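You operate a simulated robot arm through the tools that you are given. There is no shell and no other tool.

You run a simulated robot arm. Do the job below in one go: nothing can be reset, and whatever is moved stays where it is left.

## Task
Top up the radiator's green water cup to its line and rehang it.
Fine: stand it on the sill to pour from the pale blue jug; the jug goes back. Set down upright: green water cup, pale blue jug.

Only the result counts: the job must be done as asked and must still hold three seconds after the hand-in. Knocking over, shifting, dropping, spilling or breaking anything else fails it.

## Robot
A 7-joint arm with a two-finger parallel gripper, fixed in place. Base frame: the origin is at the foot of the arm, x ahead of it, y to its left, z up. Readings come in m, degrees, newtons and seconds.
With the tool pointing down near the work surface it reaches from about 0.38 to 0.9 m from the base axis. Its first joint turns from -115.0 to 115.0 degrees. Payload 3.91 kg.
The tool frame sits at the grasp point between the pads (the TCP): z along the fingers, y along the line on which they close. The tips reach 0.03 m beyond it. Largest opening 0.11 m; finger width 0.02, thickness 0.01; the body of the gripper, 0.048 by 0.112 m, starts 0.055 m behind the TCP.
Orientation is told as [roll, pitch, yaw] about the base's x, y, z axes, in that order, counted from this pose: with the fingers straight down and closing along the base's y, the tool's x points along the base's -x, its y along +y and its z along -z.

## Interface
- The arm moves only by the tool servo_tool. Its argument "steps" is a list that holds one entry, the list of rows, each a list of 7 numbers: the turn, a rotation vector about the tool's x, y, z in degrees, then the shift along the tool's x, y, z in m, then the opening, from 0 (shut) to 1 (fully open). In form: [[[wx, wy, wz, x, y, z, jaw], ...]]. A call has 1 to 20 rows; each row is the pose to reach, as a shift and turn from the pose commanded when the call began, along the tool's axes at that moment. Rows are played at 5 a second. More than 0.05 m and 8.6 degrees between two rows, or a gripper value outside its range, and nothing of the call is played. Where a pose cannot be reached the arm comes as near as it can. A force on the tool above 40 N (or 10 N above the force at the start of the call, whichever is more), or a blocked arm, ends the call early, and 0.2 s more pass. Each finger travels about 0.153 m/s and halts on what it meets, pressing with about 39 N; the grip force reading is that of the motor and also rises with nothing between the fingers. The clock runs only during rows and for 0.2 s after the last one: add rows that repeat a pose to give the fingers time. The reply holds the time, the measured pose of the TCP, the force on the tool along the base axes, the opening and the grip force, in the units named above and with some noise, with the torque about the TCP (base axes, N m) and any sound that the robot's microphone picked up.
- Cameras (640 x 400 px; columns grow to the right, rows downward): "scene" is fixed at [0.2199, -0.6504, 1.3122]; the picture's right is [0.88, -0.47, 0.00], its down [-0.19, -0.36, -0.91] and it looks along [0.43, 0.80, -0.41] (base axes); focal length 354 px, centre (320, 200). "wrist" rides on the gripper at [0.072, 0.017, -0.103] in the tool frame; the picture's right is [-0.23, 0.97, 0.00], its down [-0.76, -0.18, -0.62] and it looks along [-0.61, -0.14, 0.78] (tool axes); focal length 222 px, centre (320, 200). There is no depth. A picture from a camera that has moved, and an enlarged one, comes with that camera's place and axes in the base frame and with its lens.
- snapshot(camera): a new picture of that camera. It takes no simulated time.
- lift_body(by): slides the trunk up (or, below 0, down) by that many m; the arm rides with it, the base frame stays. It gives what a move gives, with no picture.
- inspect(camera, box): a new picture of the part [left, top, right, bottom] of that camera's present view, enlarged. It takes no simulated time.
- finish_job(): hands the job in; it is judged then, once.

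Nothing tells you positions but the pictures and the camera data. Unless the task says otherwise, let go and move clear before handing in.

The tools are called after "Call:" by a JSON object that holds its "op" and its "data". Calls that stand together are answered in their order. servo_tool: Moves the arm, as the interface text tells. Its arguments: {"type":"object","properties":{"steps":{"type":"array"}},"required":["steps"]} The other tools are called the same way: lift_body (by) slides the trunk up or down; snapshot (camera) takes a picture; inspect (camera, box) takes an enlarged picture of a part of a camera's view; finish_job () hands the job in.

At the start:

```text
t: 0.0
tool_pos: [0.5531, 0.055, 1.1032]
ee_rot: [0.0, 0.0, 0.0]
force: [0.7, -0.2, -0.3]
torque: [0.0, -0.01, 0.02]
opening: 0.1101
grasp_force: 0.1
trunk travel left (down, up): [-0.525, 0.465]
```

scene: 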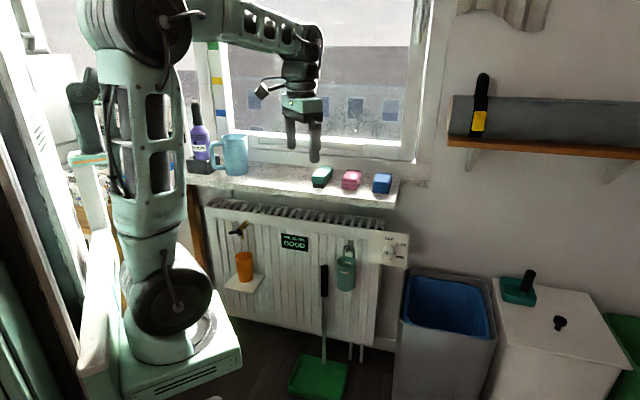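
wrist: 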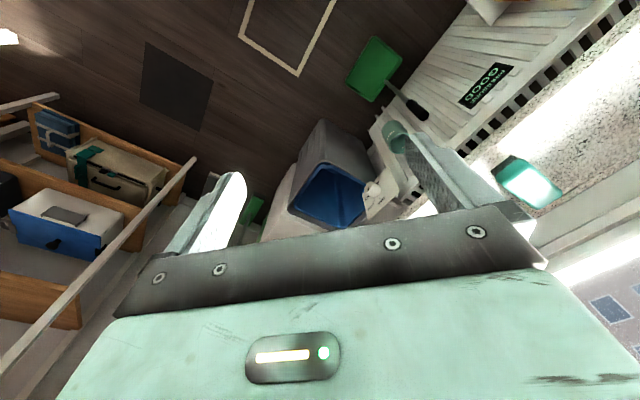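

I see a radiator under a window sill, with a green cup hanging on it and a pale blue jug standing on the sill to the left. I'll take enlarged views before moving anything.

Call:
{"op": "inspect", "data": {"camera": "scene", "box": [300, 220, 420, 310]}}

Call:
{"op": "inspect", "data": {"camera": "scene", "box": [170, 110, 330, 210]}}

Call:
{"op": "inspect", "data": {"camera": "scene", "box": [180, 180, 420, 330]}}

```text
4.44 times, centred on (360, 265) of scene
camera zoom: at [0.2199, -0.6504, 1.3122], right [0.88, -0.47, 0.0], down [-0.19, -0.36, -0.91], along [0.43, 0.8, -0.41], focal length 1571 px, centre (142, -89)
```

zoom: 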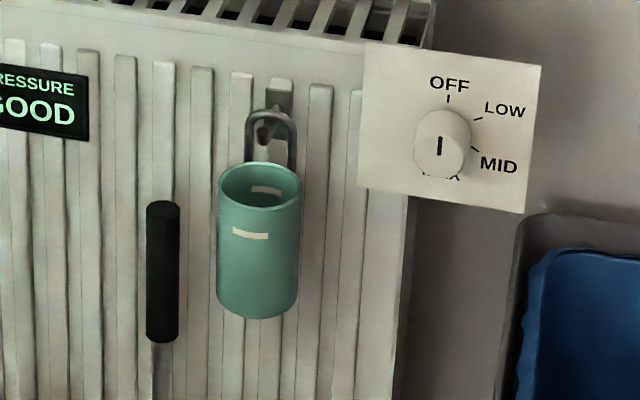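

```text
4.00 times, centred on (250, 160) of scene
camera zoom: at [0.2199, -0.6504, 1.3122], right [0.88, -0.47, 0.0], down [-0.19, -0.36, -0.91], along [0.43, 0.8, -0.41], focal length 1414 px, centre (600, 360)
```

zoom: 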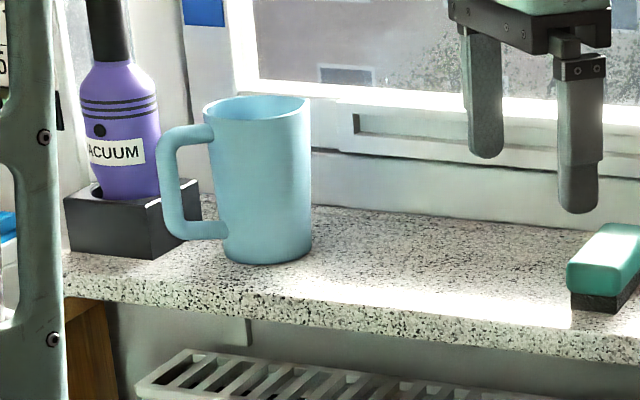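

```text
2.67 times, centred on (300, 255) of scene
camera zoom: at [0.2199, -0.6504, 1.3122], right [0.88, -0.47, 0.0], down [-0.19, -0.36, -0.91], along [0.43, 0.8, -0.41], focal length 943 px, centre (373, 53)
```

zoom: 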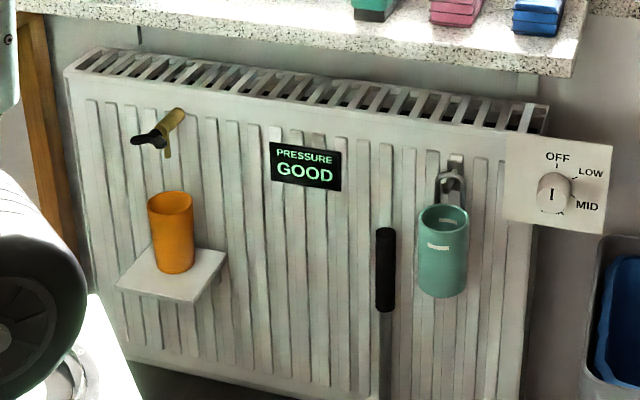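

The cup hangs from a hook at roughly (0.81, 0.24, 0.56), the sill top is near z≈0.87, and the jug stands near (0.56, 0.62). The wall looks turned about 45° to the base axes. I'll turn the tool in place to face the wall so the wrist camera can see it.

Call:
{"op": "servo_tool", "data": {"steps": [[[0, 0, -8, 0, 0, 0, 1], [0, 0, -16, 0, 0, 0, 1], [0, 0, -24, 0, 0, 0, 1], [0, 0, -32, 0, 0, 0, 1], [0, 0, -40, 0, 0, 0, 1], [0, 0, -45, 0, 0, 0, 1], [0, 0, -45, 0, 0, 0, 1]]]}}

```text
t: 1.6
tool_pos: [0.5526, 0.0544, 1.1023]
ee_rot: [-0.1, -0.1, 45.1]
force: [-0.2, -0.1, 0.7]
torque: [0.01, -0.03, 0.0]
opening: 0.1099
grasp_force: 0.1
trunk travel left (down, up): [-0.525, 0.465]
```

The tool is now yawed 45° toward the wall. I'll take pictures from both cameras.

Call:
{"op": "snapshot", "data": {"camera": "wrist"}}

Call:
{"op": "snapshot", "data": {"camera": "scene"}}

```text
taken
camera wrist: at [0.4905, 0.0149, 1.2046], right [-0.53, 0.85, 0.0], down [0.66, 0.41, 0.62], along [0.53, 0.33, -0.78], focal length 222 px, centre (320, 200)
```

wrist: 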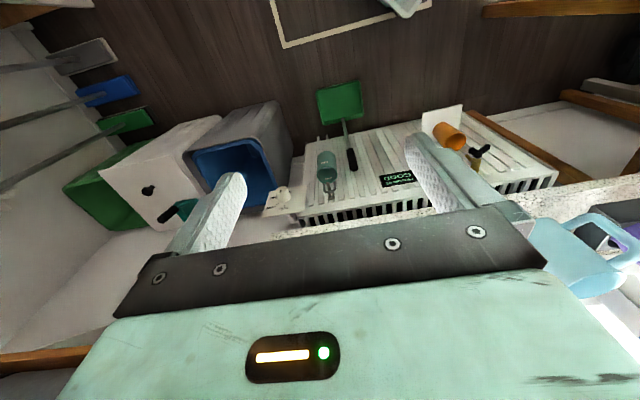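

```text
taken
```

scene: 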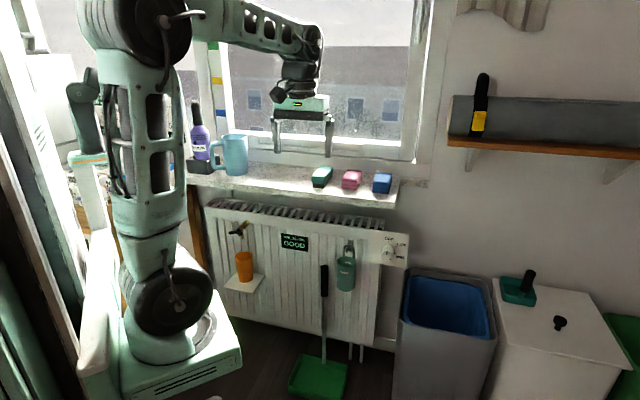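

The wrist camera now sees the cup and radiator from above. I'll enlarge the cup and the jug.

Call:
{"op": "inspect", "data": {"camera": "wrist", "box": [270, 120, 430, 220]}}

Call:
{"op": "inspect", "data": {"camera": "wrist", "box": [480, 180, 640, 300]}}

```text
4.00 times, centred on (350, 170) of wrist
camera zoom: at [0.4905, 0.0149, 1.2046], right [-0.53, 0.85, 0.0], down [0.66, 0.41, 0.62], along [0.53, 0.33, -0.78], focal length 888 px, centre (200, 320)
```

zoom: 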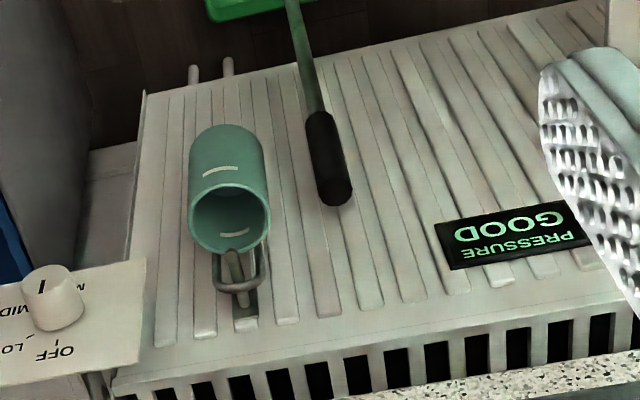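

```text
3.33 times, centred on (560, 240) of wrist
camera zoom: at [0.4905, 0.0149, 1.2046], right [-0.53, 0.85, 0.0], down [0.66, 0.41, 0.62], along [0.53, 0.33, -0.78], focal length 740 px, centre (-480, 67)
```

zoom: 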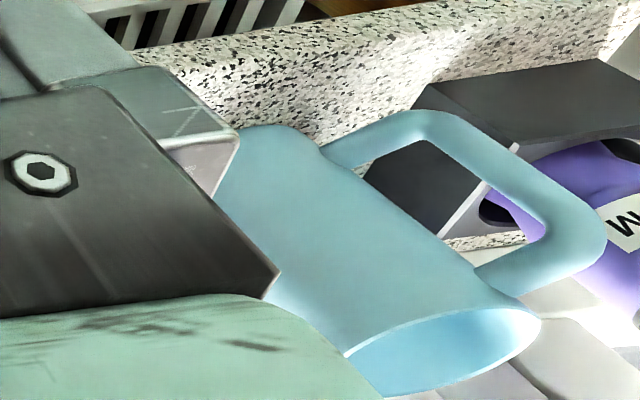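

The wall runs along (0.707, -0.707, 0), and triangulation puts the cup rim at about (0.81, 0.242, 0.585). I'll tilt the tool forward in small steps, to see whether a near-horizontal hand pose is reachable and to get better views.

Call:
{"op": "servo_tool", "data": {"steps": [[[0, -8, 0, 0, 0, 0, 1], [0, -16, 0, 0, 0, 0, 1], [0, -24, 0, 0, 0, 0, 1], [0, -32, 0, 0, 0, 0, 1], [0, -40, 0, 0, 0, 0, 1], [0, -45, 0, 0, 0, 0, 1], [0, -45, 0, 0, 0, 0, 1]]]}}

Call:
{"op": "snapshot", "data": {"camera": "wrist"}}

Call:
{"op": "snapshot", "data": {"camera": "scene"}}

```text
t: 3.2
tool_pos: [0.5598, 0.0606, 1.0957]
ee_rot: [-0.1, -45.0, 45.0]
force: [0.2, -0.5, -0.5]
torque: [0.03, 0.0, 0.0]
opening: 0.11
grasp_force: 0.0
out of reach, approached as far as the arm can: row 6, 7
trunk travel left (down, up): [-0.525, 0.465]
```

```text
taken
camera wrist: at [0.4603, -0.0164, 1.1161], right [-0.57, 0.8, 0.16], down [0.19, -0.06, 0.98], along [0.8, 0.59, -0.12], focal length 222 px, centre (320, 200)
```

wrist: 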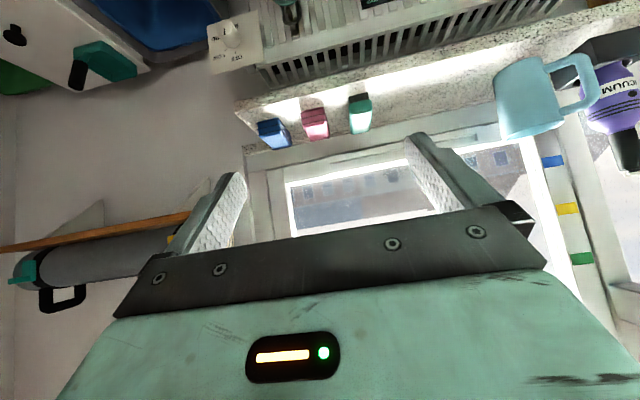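

```text
taken
```

scene: 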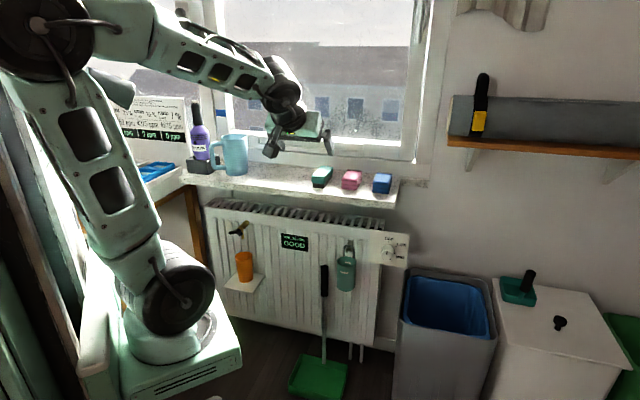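

The 45° tilt nearly works here, though the arm folded back and stopped slightly short. I'll enlarge the jug, the hook and the sill items.

Call:
{"op": "inspect", "data": {"camera": "wrist", "box": [470, 20, 640, 150]}}

Call:
{"op": "inspect", "data": {"camera": "wrist", "box": [200, 0, 400, 140]}}

Call:
{"op": "inspect", "data": {"camera": "scene", "box": [190, 120, 270, 190]}}

Call:
{"op": "inspect", "data": {"camera": "scene", "box": [325, 230, 375, 300]}}

```text
3.08 times, centred on (555, 85) of wrist
camera zoom: at [0.4603, -0.0164, 1.1161], right [-0.57, 0.8, 0.16], down [0.19, -0.06, 0.98], along [0.8, 0.59, -0.12], focal length 684 px, centre (-403, 554)
```

zoom: 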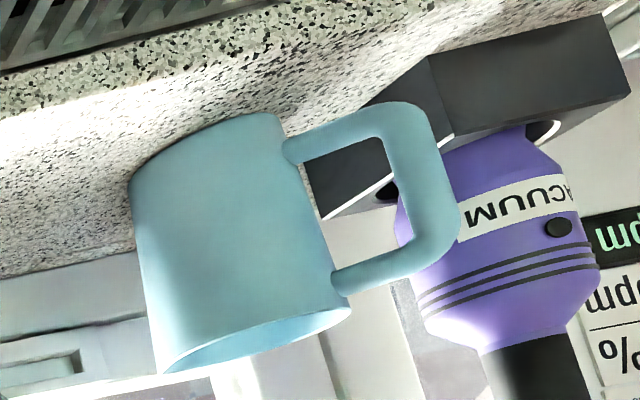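

```text
2.86 times, centred on (300, 70) of wrist
camera zoom: at [0.4603, -0.0164, 1.1161], right [-0.57, 0.8, 0.16], down [0.19, -0.06, 0.98], along [0.8, 0.59, -0.12], focal length 635 px, centre (377, 571)
```

zoom: 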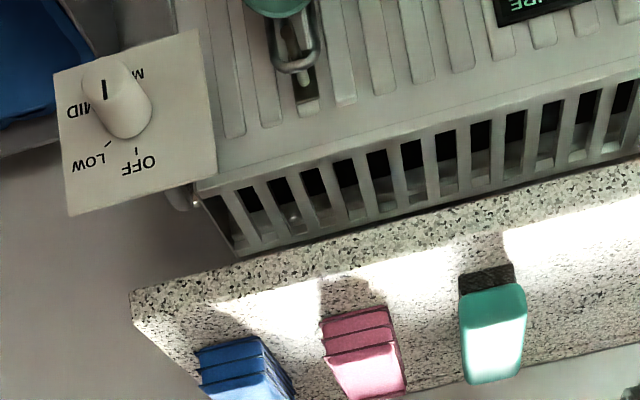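

```text
5.71 times, centred on (230, 155) of scene
camera zoom: at [0.2199, -0.6504, 1.3122], right [0.88, -0.47, 0.0], down [-0.19, -0.36, -0.91], along [0.43, 0.8, -0.41], focal length 2020 px, centre (834, 457)
```

zoom: 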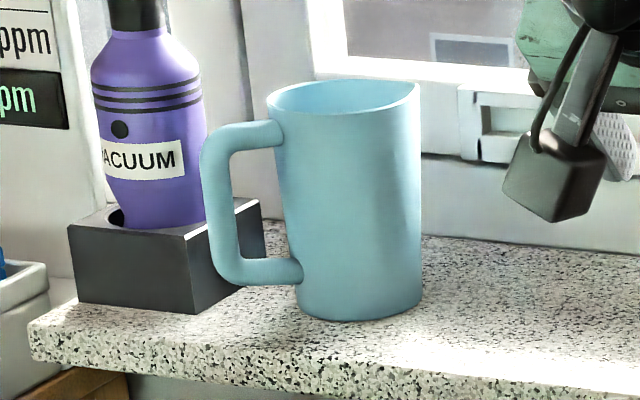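

```text
5.71 times, centred on (350, 265) of scene
camera zoom: at [0.2199, -0.6504, 1.3122], right [0.88, -0.47, 0.0], down [-0.19, -0.36, -0.91], along [0.43, 0.8, -0.41], focal length 2020 px, centre (149, -171)
```

zoom: 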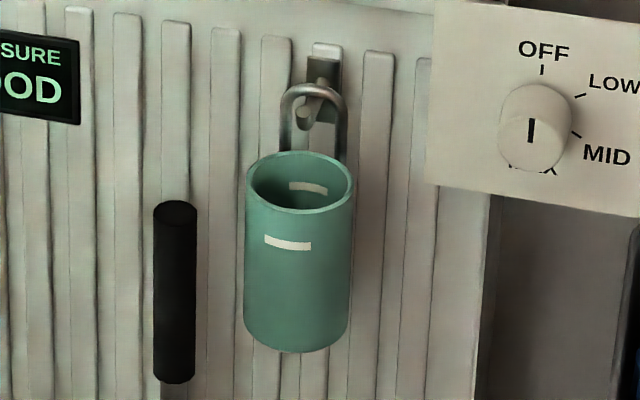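

The jug's handle points roughly toward -x, so I'll have to plan its grip around that. First I'll bring the hand down in front of the hanging cup with the fingers tilted 45°, staying clear of the sill, for a close look.

Call:
{"op": "servo_tool", "data": {"steps": [[[0, 0, 0, 0.0206, -0.004, 0.0384, 0.8], [0, 0, 0, 0.0411, -0.008, 0.0767, 0.8], [0, 0, 0, 0.0617, -0.012, 0.1151, 0.8], [0, 0, 0, 0.0823, -0.016, 0.1534, 0.8], [0, 0, 0, 0.1028, -0.02, 0.1918, 0.8], [0, 0, 0, 0.1234, -0.024, 0.2302, 0.8], [0, 0, 0, 0.1234, -0.024, 0.2302, 0.8]]]}}

Call:
{"op": "snapshot", "data": {"camera": "wrist"}}

Call:
{"op": "snapshot", "data": {"camera": "scene"}}

```text
t: 4.8
tool_pos: [0.6303, 0.0949, 0.8443]
ee_rot: [0.0, -45.0, 45.1]
force: [-0.1, 0.6, 0.2]
torque: [0.01, -0.03, -0.02]
opening: 0.0877
grasp_force: 0.0
trunk travel left (down, up): [-0.525, 0.465]
```

```text
taken
camera wrist: at [0.5321, 0.018, 0.8655], right [-0.58, 0.8, 0.16], down [0.19, -0.06, 0.98], along [0.79, 0.59, -0.12], focal length 222 px, centre (320, 200)
```

wrist: 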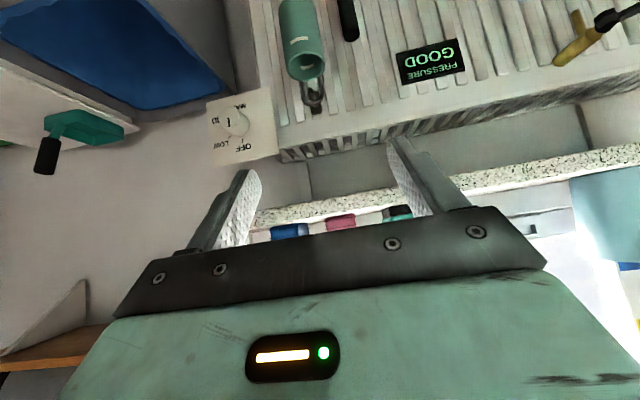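

```text
taken
```

scene: 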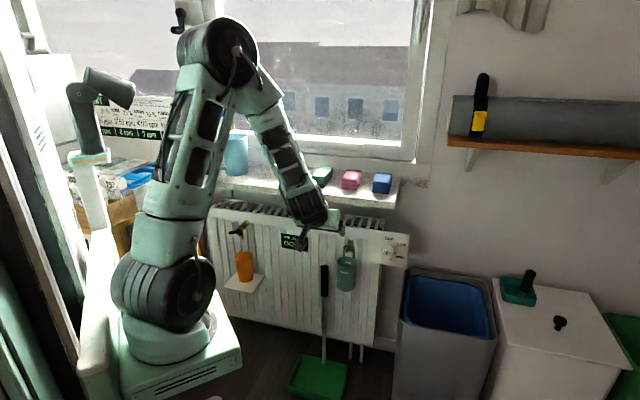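

The hand is now just in front of the sill at nearly sill height, which is a good place to measure it. I'll enlarge the sill edge and the hook.

Call:
{"op": "inspect", "data": {"camera": "wrist", "box": [240, 160, 440, 260]}}

Call:
{"op": "inspect", "data": {"camera": "wrist", "box": [240, 0, 400, 130]}}

Call:
{"op": "inspect", "data": {"camera": "wrist", "box": [480, 130, 640, 280]}}

```text
3.20 times, centred on (340, 210) of wrist
camera zoom: at [0.5321, 0.018, 0.8655], right [-0.58, 0.8, 0.16], down [0.19, -0.06, 0.98], along [0.79, 0.59, -0.12], focal length 711 px, centre (256, 168)
```

zoom: 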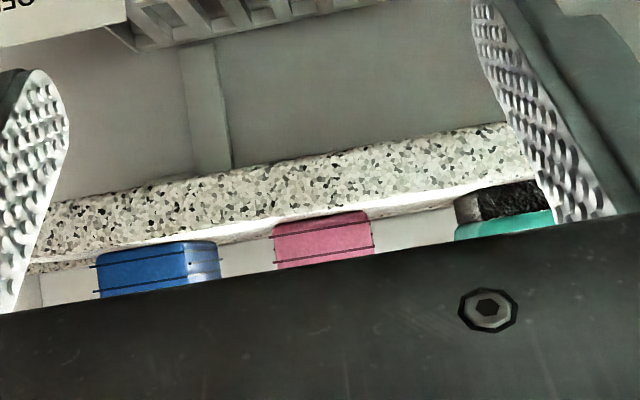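

```text
3.08 times, centred on (320, 65) of wrist
camera zoom: at [0.5321, 0.018, 0.8655], right [-0.58, 0.8, 0.16], down [0.19, -0.06, 0.98], along [0.79, 0.59, -0.12], focal length 684 px, centre (320, 615)
```

zoom: 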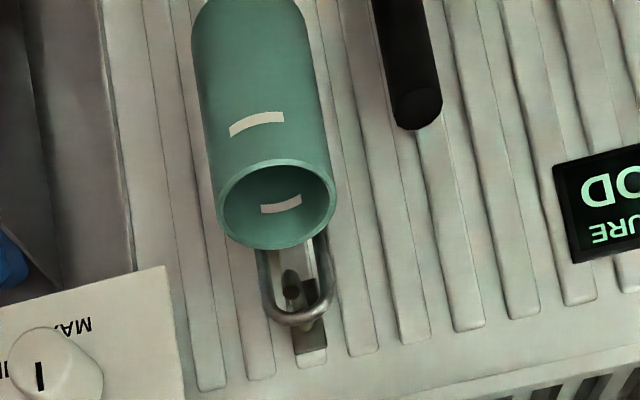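

```text
2.67 times, centred on (560, 205) of wrist
camera zoom: at [0.5321, 0.018, 0.8655], right [-0.58, 0.8, 0.16], down [0.19, -0.06, 0.98], along [0.79, 0.59, -0.12], focal length 592 px, centre (-320, 187)
```

zoom: 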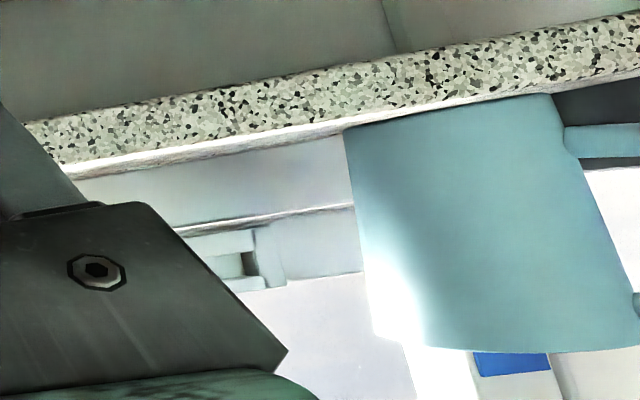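

The sill's front edge is about 0.733 m from the base along the wall normal, its top is at z≈0.848, and the cup rim centre is about 0.741 m out at z≈0.589. I'll move lower and closer in front of the cup to study the hook.

Call:
{"op": "servo_tool", "data": {"steps": [[[0, 0, 0, 0.0222, -0.0047, 0.0412, 0.8], [0, 0, 0, 0.0444, -0.0094, 0.0823, 0.8], [0, 0, 0, 0.0666, -0.014, 0.1235, 0.8], [0, 0, 0, 0.0888, -0.0187, 0.1646, 0.8], [0, 0, 0, 0.111, -0.0234, 0.2058, 0.8], [0, 0, 0, 0.111, -0.0234, 0.2058, 0.8]]]}}

Call:
{"op": "snapshot", "data": {"camera": "wrist"}}

Call:
{"op": "snapshot", "data": {"camera": "scene"}}

```text
t: 6.2
tool_pos: [0.6947, 0.1279, 0.6199]
ee_rot: [-0.1, -45.0, 45.0]
force: [-0.2, 0.6, -0.7]
torque: [0.04, -0.04, -0.01]
opening: 0.0881
grasp_force: 0.1
trunk travel left (down, up): [-0.525, 0.465]
```

```text
taken
camera wrist: at [0.5963, 0.0506, 0.6414], right [-0.58, 0.8, 0.16], down [0.19, -0.06, 0.98], along [0.79, 0.59, -0.12], focal length 222 px, centre (320, 200)
```

wrist: 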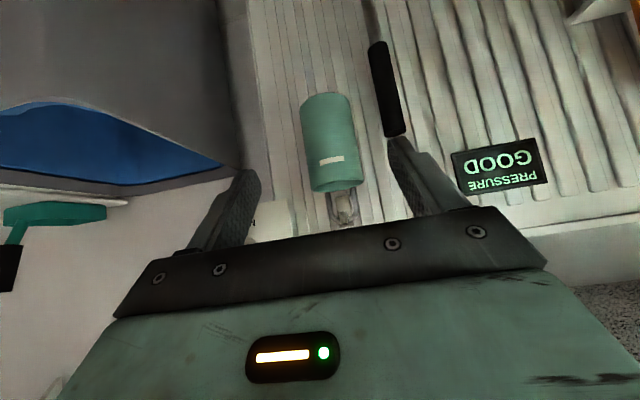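

```text
taken
```

scene: 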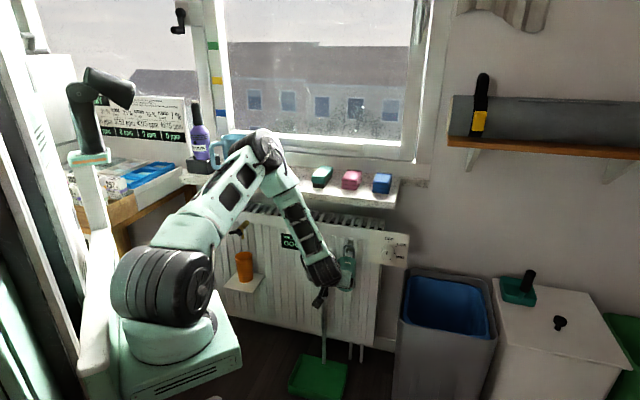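

I'll enlarge the cup and hook from this nearly level view.

Call:
{"op": "inspect", "data": {"camera": "wrist", "box": [280, 80, 400, 240]}}

Call:
{"op": "inspect", "data": {"camera": "wrist", "box": [310, 170, 370, 230]}}

Call:
{"op": "inspect", "data": {"camera": "scene", "box": [325, 225, 375, 275]}}

```text
2.50 times, centred on (340, 160) of wrist
camera zoom: at [0.5963, 0.0506, 0.6414], right [-0.58, 0.8, 0.16], down [0.19, -0.06, 0.98], along [0.79, 0.59, -0.12], focal length 555 px, centre (270, 300)
```

zoom: 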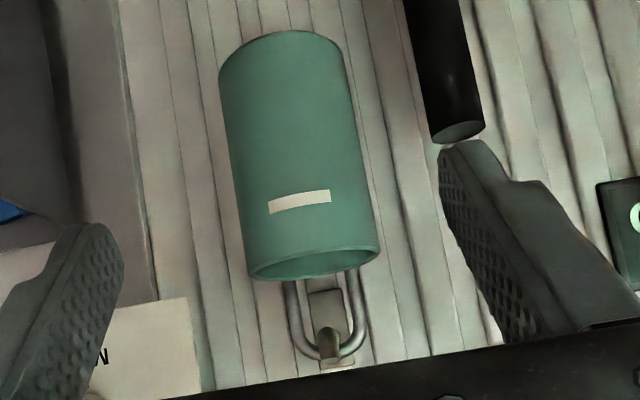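

```text
6.67 times, centred on (340, 200) of wrist
camera zoom: at [0.5963, 0.0506, 0.6414], right [-0.58, 0.8, 0.16], down [0.19, -0.06, 0.98], along [0.79, 0.59, -0.12], focal length 1481 px, centre (187, 200)
```

zoom: 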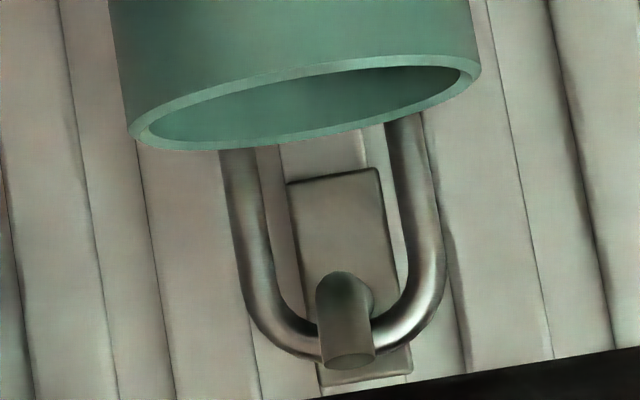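

```text
8.00 times, centred on (350, 250) of scene
camera zoom: at [0.2199, -0.6504, 1.3122], right [0.88, -0.47, 0.0], down [-0.19, -0.36, -0.91], along [0.43, 0.8, -0.41], focal length 2828 px, centre (80, -200)
```

zoom: 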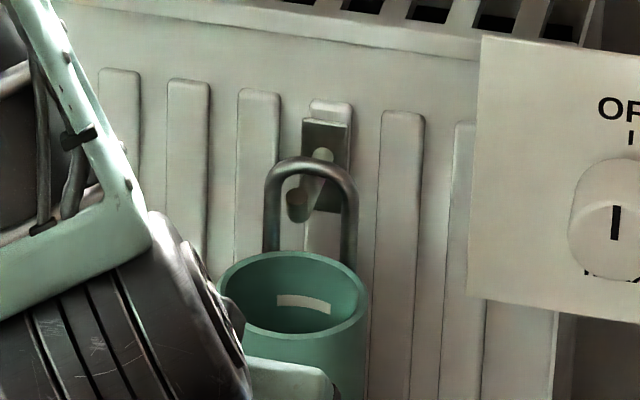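

The hook is an upward-sloping peg through the cup's wire bail. Its tip is about 0.733 m out from the base along the wall normal at z≈0.64, so lifting the cup about 3.5 cm should clear it. I'll tilt the fingers to 60° and go to a pre-grasp in front of the cup.

Call:
{"op": "servo_tool", "data": {"steps": [[[0, -5, 0, 0.0086, -0.0004, 0.0267, 0.82], [0, -10, 0, 0.0173, -0.0008, 0.0533, 0.82], [0, -15, 0, 0.0259, -0.0012, 0.08, 0.82], [0, -15, 0, 0.0259, -0.0012, 0.08, 0.82]]]}}

Call:
{"op": "snapshot", "data": {"camera": "wrist"}}

Call:
{"op": "snapshot", "data": {"camera": "scene"}}

```text
t: 7.2
tool_pos: [0.7243, 0.1525, 0.5473]
ee_rot: [-0.1, -60.0, 45.0]
force: [0.3, -0.1, -0.9]
torque: [-0.03, 0.0, 0.0]
opening: 0.09
grasp_force: 0.0
trunk travel left (down, up): [-0.525, 0.465]
```

```text
taken
camera wrist: at [0.624, 0.0749, 0.5346], right [-0.61, 0.77, 0.2], down [0.01, -0.24, 0.97], along [0.79, 0.59, 0.14], focal length 222 px, centre (320, 200)
```

wrist: 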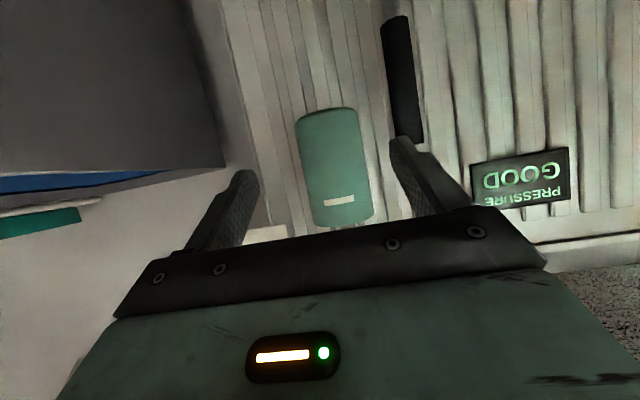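

```text
taken
```

scene: 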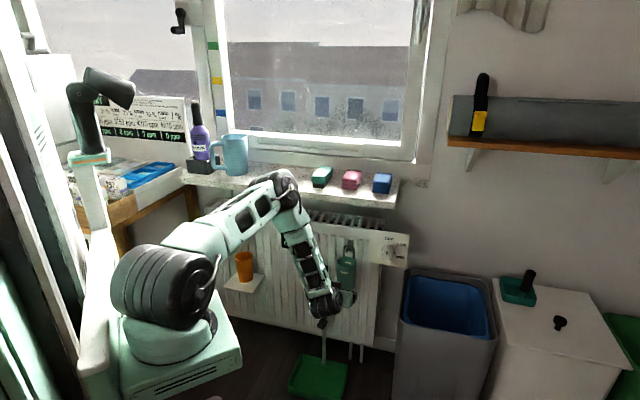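

The cup is centred between the fingers. I'll go in slowly along the wall normal so the fingers straddle it, keeping the jaws open.

Call:
{"op": "servo_tool", "data": {"steps": [[[0, 0, 0, -0.0096, 0, 0.0166, 0.82], [0, 0, 0, -0.0192, 0, 0.0332, 0.82], [0, 0, 0, -0.0288, 0, 0.0498, 0.82], [0, 0, 0, -0.0383, 0, 0.0664, 0.82], [0, 0, 0, -0.0479, 0, 0.083, 0.82], [0, 0, 0, -0.0575, 0, 0.0996, 0.82], [0, 0, 0, -0.0575, 0, 0.0996, 0.82]]]}}

Call:
{"op": "snapshot", "data": {"camera": "wrist"}}

Call:
{"op": "inspect", "data": {"camera": "scene", "box": [290, 220, 410, 320]}}

```text
t: 8.8
tool_pos: [0.8047, 0.2344, 0.5472]
ee_rot: [-0.1, -59.9, 45.0]
force: [-0.1, 0.2, 0.2]
torque: [-0.04, 0.01, -0.01]
opening: 0.0903
grasp_force: 0.1
trunk travel left (down, up): [-0.525, 0.465]
```

```text
taken
camera wrist: at [0.7046, 0.1568, 0.5353], right [-0.61, 0.77, 0.2], down [0.01, -0.24, 0.97], along [0.79, 0.59, 0.13], focal length 222 px, centre (320, 200)
```

wrist: 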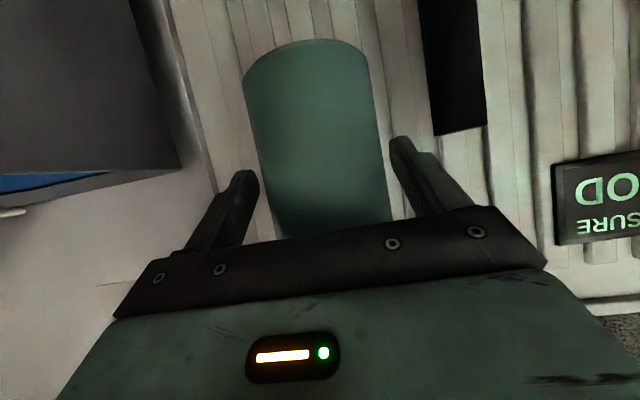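

```text
4.00 times, centred on (350, 270) of scene
camera zoom: at [0.2199, -0.6504, 1.3122], right [0.88, -0.47, 0.0], down [-0.19, -0.36, -0.91], along [0.43, 0.8, -0.41], focal length 1414 px, centre (200, -80)
```

zoom: 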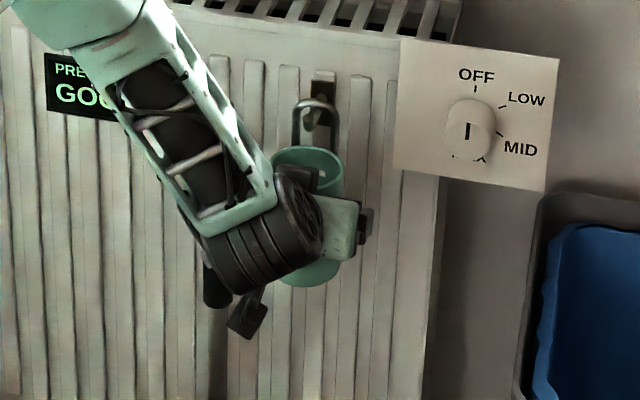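

The fingers are on both sides of the cup with no contact. I'll centre by 2 mm and close.

Call:
{"op": "servo_tool", "data": {"steps": [[[0, 0, 0, 0, 0.002, 0, 0.8], [0, 0, 0, 0, 0.002, 0, 0.7], [0, 0, 0, 0, 0.002, 0, 0.62], [0, 0, 0, 0, 0.002, 0, 0.5], [0, 0, 0, 0, 0.002, 0, 0.4], [0, 0, 0, 0, 0.002, 0, 0.4], [0, 0, 0, 0, 0.002, 0, 0.4]]]}}

Call:
{"op": "snapshot", "data": {"camera": "wrist"}}

Call:
{"op": "inspect", "data": {"camera": "scene", "box": [310, 225, 390, 295]}}

```text
t: 10.4
tool_pos: [0.8045, 0.2372, 0.548]
ee_rot: [-0.1, -59.9, 45.2]
force: [-0.2, 0.1, 0.3]
torque: [0.01, -0.06, 0.02]
opening: 0.0673
grasp_force: 39.0
trunk travel left (down, up): [-0.525, 0.465]
```

```text
taken
camera wrist: at [0.703, 0.1579, 0.5355], right [-0.61, 0.77, 0.2], down [0.01, -0.24, 0.97], along [0.79, 0.59, 0.13], focal length 222 px, centre (320, 200)
```

wrist: 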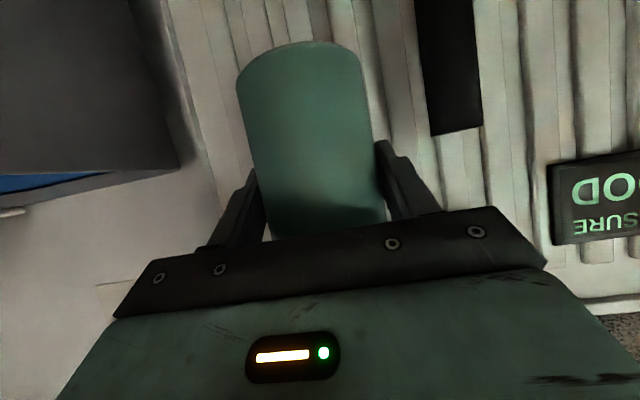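

```text
5.71 times, centred on (350, 260) of scene
camera zoom: at [0.2199, -0.6504, 1.3122], right [0.88, -0.47, 0.0], down [-0.19, -0.36, -0.91], along [0.43, 0.8, -0.41], focal length 2020 px, centre (149, -143)
```

zoom: 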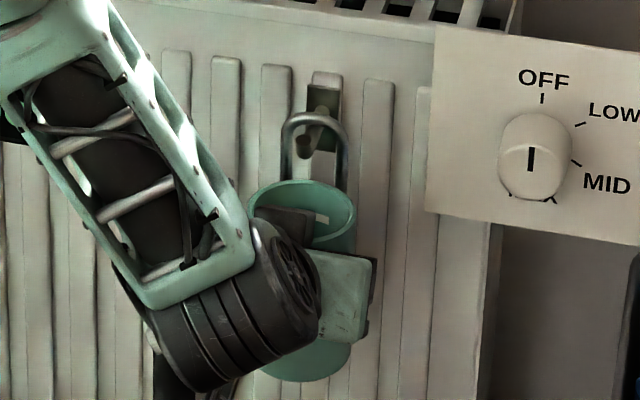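

The cup is gripped at 67 mm with 39 N. I'll lift it straight up 3.5 cm slowly to clear the peg, then check.

Call:
{"op": "servo_tool", "data": {"steps": [[[0, 0, 0, -0.0087, 0, -0.005, 0.4], [0, 0, 0, -0.0173, 0, -0.01, 0.4], [0, 0, 0, -0.026, 0, -0.015, 0.4], [0, 0, 0, -0.0303, 0, -0.0175, 0.4], [0, 0, 0, -0.0303, 0, -0.0175, 0.4]]]}}

Call:
{"op": "snapshot", "data": {"camera": "wrist"}}

Call:
{"op": "inspect", "data": {"camera": "scene", "box": [310, 215, 390, 285]}}

```text
t: 11.6
tool_pos: [0.8016, 0.2344, 0.5793]
ee_rot: [0.0, -59.7, 44.9]
force: [-1.5, 1.8, -19.6]
torque: [-0.5, 0.34, 0.05]
opening: 0.0673
grasp_force: 38.8
trunk travel left (down, up): [-0.525, 0.465]
```

```text
taken
camera wrist: at [0.7016, 0.1577, 0.5682], right [-0.61, 0.77, 0.2], down [0.02, -0.23, 0.97], along [0.79, 0.59, 0.13], focal length 222 px, centre (320, 200)
```

wrist: 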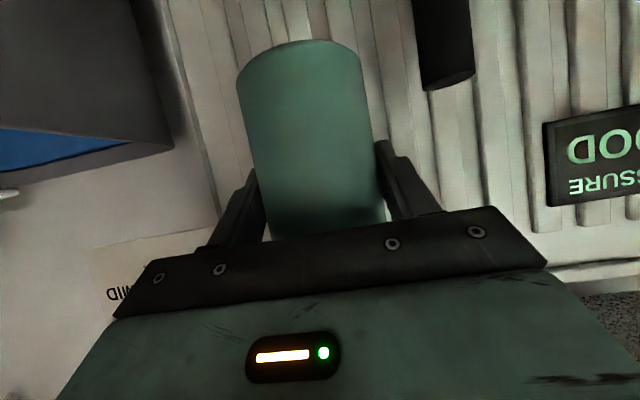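

```text
5.71 times, centred on (350, 250) of scene
camera zoom: at [0.2199, -0.6504, 1.3122], right [0.88, -0.47, 0.0], down [-0.19, -0.36, -0.91], along [0.43, 0.8, -0.41], focal length 2020 px, centre (149, -86)
```

zoom: 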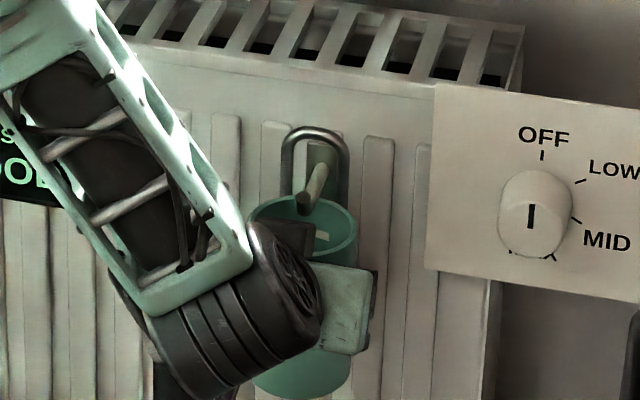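

Lifting met about 20 N, most likely because the cup's back rim touched the underside of the peg inside the bail. I'll come back down about 1.1 cm to the middle of the play and check that the force goes away.

Call:
{"op": "servo_tool", "data": {"steps": [[[0, 0, 0, 0.0048, 0, 0.0028, 0.4], [0, 0, 0, 0.0095, 0, 0.0055, 0.4], [0, 0, 0, 0.0095, 0, 0.0055, 0.4]]]}}

Call:
{"op": "inspect", "data": {"camera": "scene", "box": [320, 225, 370, 265]}}

```text
t: 12.4
tool_pos: [0.8028, 0.2355, 0.572]
ee_rot: [-0.1, -60.1, 45.1]
force: [-3.0, -6.9, -0.6]
torque: [-0.25, 0.1, -0.2]
opening: 0.0677
grasp_force: 39.4
trunk travel left (down, up): [-0.525, 0.465]
```

```text
10.00 times, centred on (345, 245) of scene
camera zoom: at [0.2199, -0.6504, 1.3122], right [0.88, -0.47, 0.0], down [-0.19, -0.36, -0.91], along [0.43, 0.8, -0.41], focal length 3535 px, centre (70, -250)
```

zoom: 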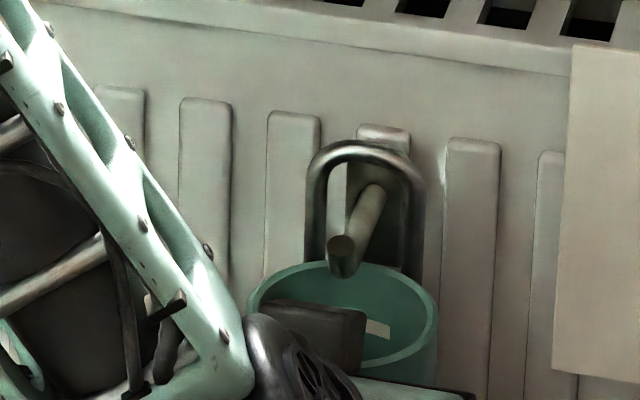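

The vertical force is gone but about 7 N still pushes outward. I'll check how the cup sits in the grip before pulling it out.

Call:
{"op": "inspect", "data": {"camera": "wrist", "box": [200, 20, 420, 250]}}

Call:
{"op": "inspect", "data": {"camera": "scene", "box": [325, 245, 385, 305]}}

```text
1.74 times, centred on (310, 135) of wrist
camera zoom: at [0.7034, 0.1575, 0.5594], right [-0.61, 0.77, 0.2], down [0.01, -0.24, 0.97], along [0.79, 0.59, 0.14], focal length 386 px, centre (337, 313)
```

zoom: 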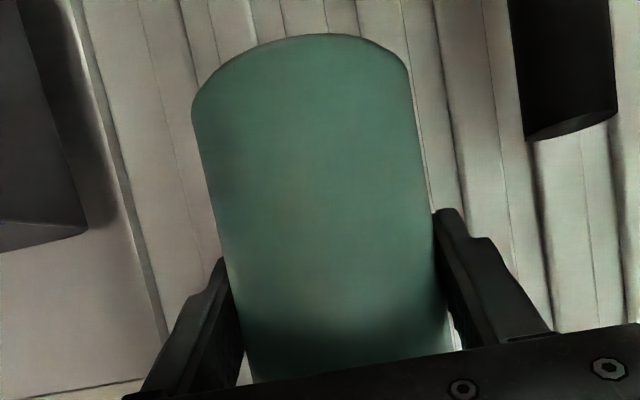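

```text
6.67 times, centred on (355, 275) of scene
camera zoom: at [0.2199, -0.6504, 1.3122], right [0.88, -0.47, 0.0], down [-0.19, -0.36, -0.91], along [0.43, 0.8, -0.41], focal length 2357 px, centre (87, -300)
```

zoom: 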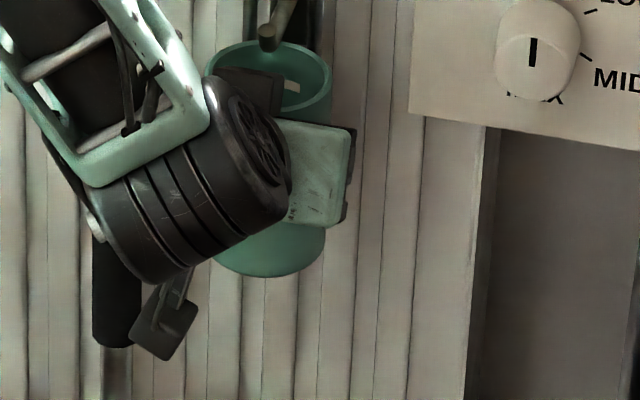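

The cup looks upright in the grip. I'll ease it outward 2 cm and read the force.

Call:
{"op": "servo_tool", "data": {"steps": [[[0, 0, 0, 0.005, 0, -0.0087, 0.4], [0, 0, 0, 0.01, 0, -0.0173, 0.4], [0, 0, 0, 0.01, 0, -0.0173, 0.4]]]}}

Call:
{"op": "inspect", "data": {"camera": "scene", "box": [320, 225, 370, 265]}}

```text
t: 13.2
tool_pos: [0.7895, 0.2223, 0.5713]
ee_rot: [-0.1, -60.0, 45.2]
force: [0.5, -0.6, -2.3]
torque: [-0.02, 0.04, -0.01]
opening: 0.0676
grasp_force: 39.0
trunk travel left (down, up): [-0.525, 0.465]
```

```text
10.00 times, centred on (345, 245) of scene
camera zoom: at [0.2199, -0.6504, 1.3122], right [0.88, -0.47, 0.0], down [-0.19, -0.36, -0.91], along [0.43, 0.8, -0.41], focal length 3535 px, centre (70, -250)
```

zoom: 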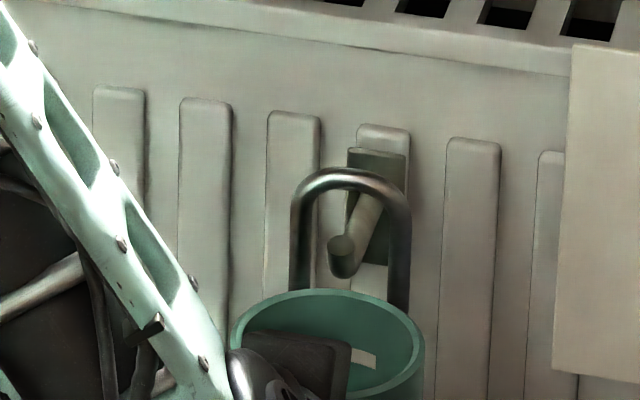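

The force has dropped to the cup's weight alone, about 2.3 N. I'll raise it another 6 mm so the bail clears the peg tip, then keep pulling out.

Call:
{"op": "servo_tool", "data": {"steps": [[[0, 0, 0, -0.0052, 0, -0.003, 0.4], [0, 0, 0, -0.0002, 0, -0.0117, 0.4], [0, 0, 0, 0.0048, 0, -0.0203, 0.4], [0, 0, 0, 0.0098, 0, -0.029, 0.4], [0, 0, 0, 0.0148, 0, -0.0376, 0.4], [0, 0, 0, 0.0248, 0, -0.055, 0.4], [0, 0, 0, 0.0348, 0, -0.0723, 0.4], [0, 0, 0, 0.0448, 0, -0.0896, 0.4], [0, 0, 0, 0.0448, 0, -0.0896, 0.4]]]}}

Call:
{"op": "snapshot", "data": {"camera": "scene"}}

Call:
{"op": "inspect", "data": {"camera": "scene", "box": [310, 225, 390, 305]}}

```text
t: 15.2
tool_pos: [0.7188, 0.1495, 0.5759]
ee_rot: [-0.1, -60.0, 45.1]
force: [-0.1, 0.9, -1.8]
torque: [-0.02, -0.02, -0.04]
opening: 0.0674
grasp_force: 38.8
trunk travel left (down, up): [-0.525, 0.465]
```

```text
taken
```

scene: 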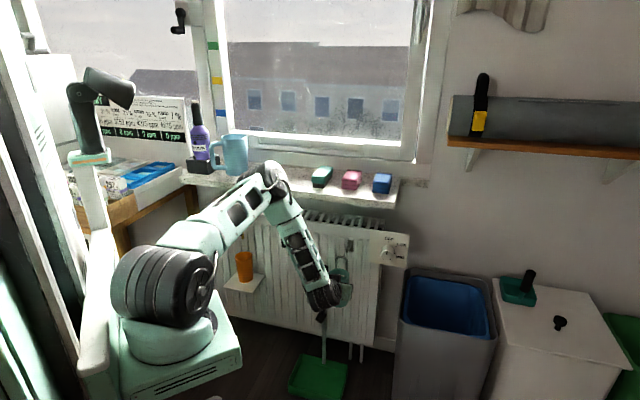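

```text
5.00 times, centred on (350, 265) of scene
camera zoom: at [0.2199, -0.6504, 1.3122], right [0.88, -0.47, 0.0], down [-0.19, -0.36, -0.91], along [0.43, 0.8, -0.41], focal length 1767 px, centre (170, -125)
```

zoom: 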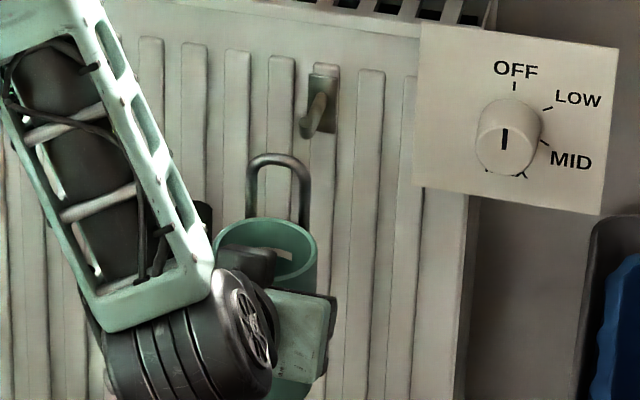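

The cup is off the peg with the bail and grip intact. Next I'll carry it up in front of the sill, level and smoothly, to about w=0.14 m along the wall, which is clear between the jug and the green block.

Call:
{"op": "servo_tool", "data": {"steps": [[[0, 0, 0, -0.0098, 0.0079, -0.0061, 0.4], [0, 0, 0, -0.0261, 0.021, -0.0164, 0.4], [0, 0, 0, -0.049, 0.0394, -0.0307, 0.4], [0, 0, 0, -0.0751, 0.0604, -0.0471, 0.4], [0, 0, 0, -0.1012, 0.0814, -0.0634, 0.4], [0, 0, 0, -0.1273, 0.1024, -0.0798, 0.4], [0, 0, 0, -0.1534, 0.1234, -0.0962, 0.4], [0, 0, 0, -0.1795, 0.1444, -0.1125, 0.4], [0, 0, 0, -0.2056, 0.1654, -0.1289, 0.4], [0, 0, 0, -0.2317, 0.1864, -0.1453, 0.4], [0, 0, 0, -0.2579, 0.2074, -0.1616, 0.4], [0, 0, 0, -0.284, 0.2284, -0.178, 0.4], [0, 0, 0, -0.3036, 0.2441, -0.1903, 0.4], [0, 0, 0, -0.3166, 0.2546, -0.1985, 0.4], [0, 0, 0, -0.3264, 0.2625, -0.2046, 0.4], [0, 0, 0, -0.3264, 0.2625, -0.2046, 0.4]]]}}

Call:
{"op": "snapshot", "data": {"camera": "wrist"}}

Call:
{"op": "snapshot", "data": {"camera": "scene"}}

```text
t: 17.4
tool_pos: [0.6563, 0.1819, 0.8379]
ee_rot: [-3.1, -58.5, 34.9]
force: [-0.3, -0.5, -1.3]
torque: [-0.06, 0.03, -0.02]
opening: 0.0675
grasp_force: 39.5
out of reach, approached as far as the arm can: row 5, 6
trunk travel left (down, up): [-0.525, 0.465]
stopped in row 11: the arm was blocked; the commanded pose is now the measured one
```

```text
taken
camera wrist: at [0.5417, 0.127, 0.8279], right [-0.42, 0.89, 0.17], down [-0.03, -0.2, 0.98], along [0.91, 0.41, 0.11], focal length 222 px, centre (320, 200)
```

wrist: 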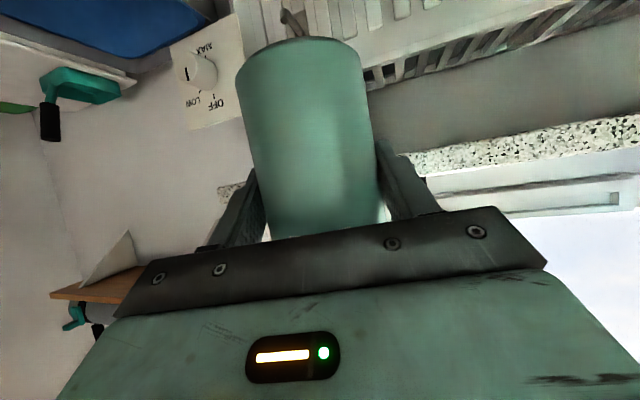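

```text
taken
```

scene: 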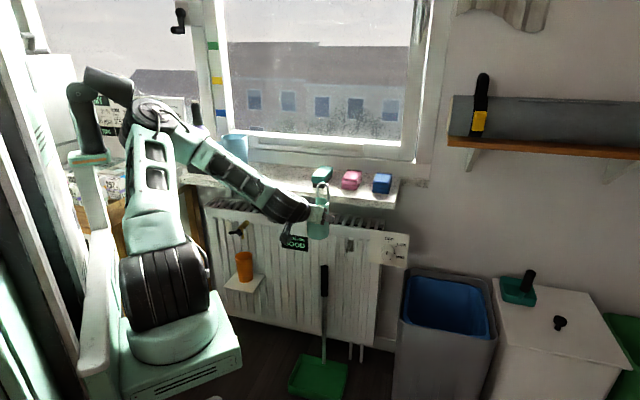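

The arm stopped early: it was blocked near its own fold limit and is now slightly off orientation, though it still holds the cup. I'll check what is near the elbow and whether anything was touched.

Call:
{"op": "inspect", "data": {"camera": "scene", "box": [40, 50, 240, 200]}}

Call:
{"op": "inspect", "data": {"camera": "scene", "box": [260, 160, 380, 260]}}

```text
2.67 times, centred on (140, 125) of scene
camera zoom: at [0.2199, -0.6504, 1.3122], right [0.88, -0.47, 0.0], down [-0.19, -0.36, -0.91], along [0.43, 0.8, -0.41], focal length 943 px, centre (800, 400)
```

zoom: 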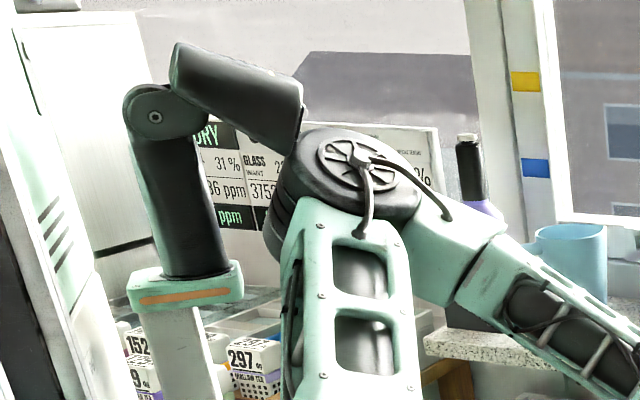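

```text
4.00 times, centred on (320, 210) of scene
camera zoom: at [0.2199, -0.6504, 1.3122], right [0.88, -0.47, 0.0], down [-0.19, -0.36, -0.91], along [0.43, 0.8, -0.41], focal length 1414 px, centre (320, 160)
```

zoom: 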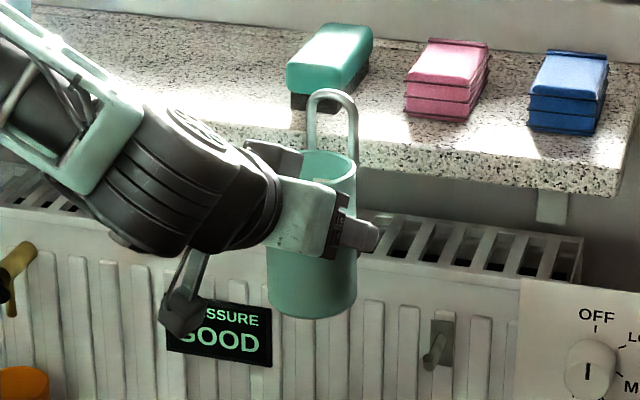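

The elbow is folded up against the robot's own mast. Lowering the trunk will let the arm extend more when it works over the sill, and the hand has free space below it in front of the radiator.

Call:
{"op": "lift_body", "data": {"by": -0.15}}

Call:
{"op": "snapshot", "data": {"camera": "scene"}}

```text
t: 19.2
tool_pos: [0.6572, 0.1813, 0.6883]
ee_rot: [-3.0, -58.8, 34.8]
force: [-0.6, 0.3, -1.7]
torque: [-0.02, -0.03, -0.01]
opening: 0.0673
grasp_force: 38.9
trunk travel left (down, up): [-0.375, 0.615]
```

```text
taken
```

scene: 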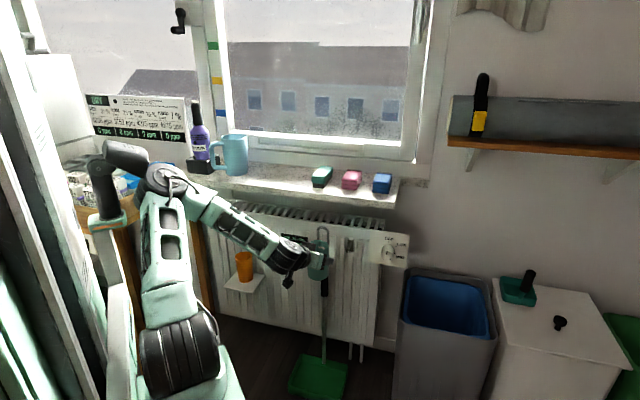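

The trunk went down cleanly and the mast moved with it, so it's part of the robot. I'll lower another 15 cm.

Call:
{"op": "lift_body", "data": {"by": -0.15}}

Call:
{"op": "snapshot", "data": {"camera": "scene"}}

Call:
{"op": "snapshot", "data": {"camera": "wrist"}}

```text
t: 20.9
tool_pos: [0.6577, 0.1811, 0.5393]
ee_rot: [-2.9, -58.7, 34.7]
force: [-0.4, -0.6, -2.3]
torque: [-0.01, 0.01, 0.02]
opening: 0.0674
grasp_force: 38.5
trunk travel left (down, up): [-0.225, 0.765]
```

```text
taken
```

scene: 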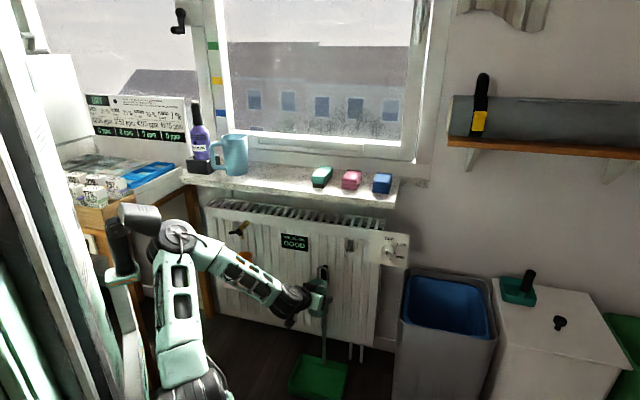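

```text
taken
camera wrist: at [0.5421, 0.1271, 0.5291], right [-0.42, 0.89, 0.17], down [-0.04, -0.2, 0.98], along [0.91, 0.41, 0.12], focal length 222 px, centre (320, 200)
```

wrist: 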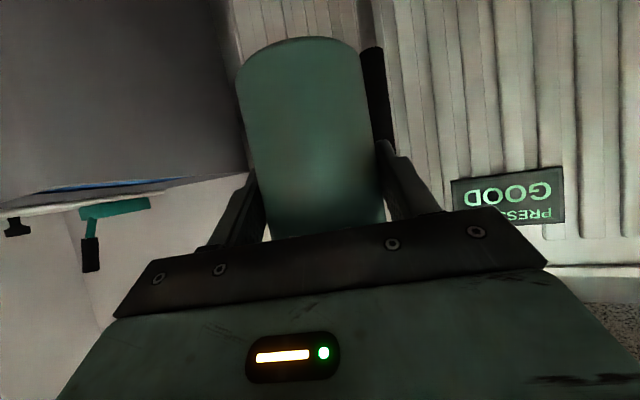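

Now I'll raise the cup in front of the sill with the arm better extended, straightening the tool to face the wall squarely on the way.

Call:
{"op": "servo_tool", "data": {"steps": [[[-0.35, -0.04, -0.16, -0.0108, 0.0056, -0.0072, 0.4], [-1.06, -0.13, -0.47, -0.0323, 0.0168, -0.0215, 0.4], [-2.0, -0.24, -0.89, -0.0611, 0.0318, -0.0405, 0.4], [-2.94, -0.36, -1.31, -0.0898, 0.0467, -0.0596, 0.4], [-3.88, -0.47, -1.72, -0.1185, 0.0616, -0.0787, 0.4], [-4.82, -0.59, -2.14, -0.1473, 0.0766, -0.0978, 0.4], [-5.76, -0.7, -2.56, -0.176, 0.0915, -0.1169, 0.4], [-6.7, -0.82, -2.98, -0.2047, 0.1065, -0.1359, 0.4], [-7.64, -0.93, -3.39, -0.2335, 0.1214, -0.155, 0.4], [-8.58, -1.04, -3.81, -0.2622, 0.1364, -0.1741, 0.4], [-9.53, -1.16, -4.23, -0.291, 0.1513, -0.1932, 0.4], [-10.47, -1.27, -4.65, -0.3197, 0.1663, -0.2123, 0.4], [-11.17, -1.36, -4.96, -0.3412, 0.1775, -0.2266, 0.4], [-11.52, -1.4, -5.12, -0.352, 0.1831, -0.2337, 0.4], [-11.76, -1.43, -5.22, -0.3592, 0.1868, -0.2385, 0.4], [-11.76, -1.43, -5.22, -0.3592, 0.1868, -0.2385, 0.4]]]}}

Call:
{"op": "snapshot", "data": {"camera": "wrist"}}

Call:
{"op": "snapshot", "data": {"camera": "scene"}}

```text
t: 21.7
tool_pos: [0.692, 0.1139, 0.5889]
ee_rot: [-4.8, -57.9, 26.8]
force: [0.4, 0.1, -1.2]
torque: [-0.02, 0.03, 0.01]
opening: 0.0675
grasp_force: 39.0
trunk travel left (down, up): [-0.225, 0.765]
stopped in row 3: the arm was blocked; the commanded pose is now the measured one
```

```text
taken
camera wrist: at [0.5707, 0.0796, 0.5807], right [-0.27, 0.95, 0.15], down [-0.06, -0.17, 0.98], along [0.96, 0.26, 0.11], focal length 222 px, centre (320, 200)
```

wrist: 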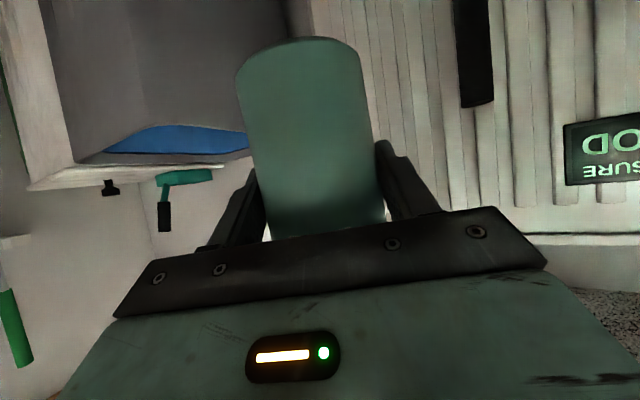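

```text
taken
```

scene: 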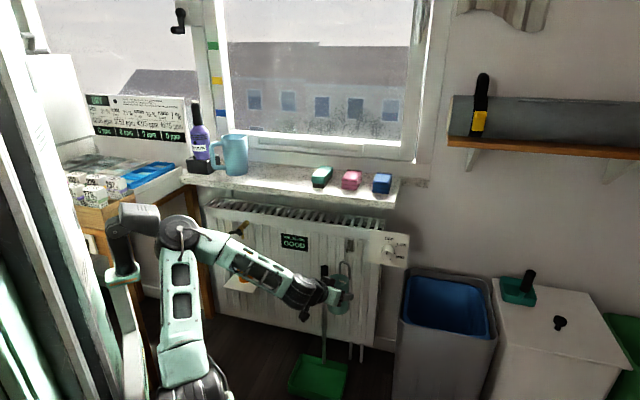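

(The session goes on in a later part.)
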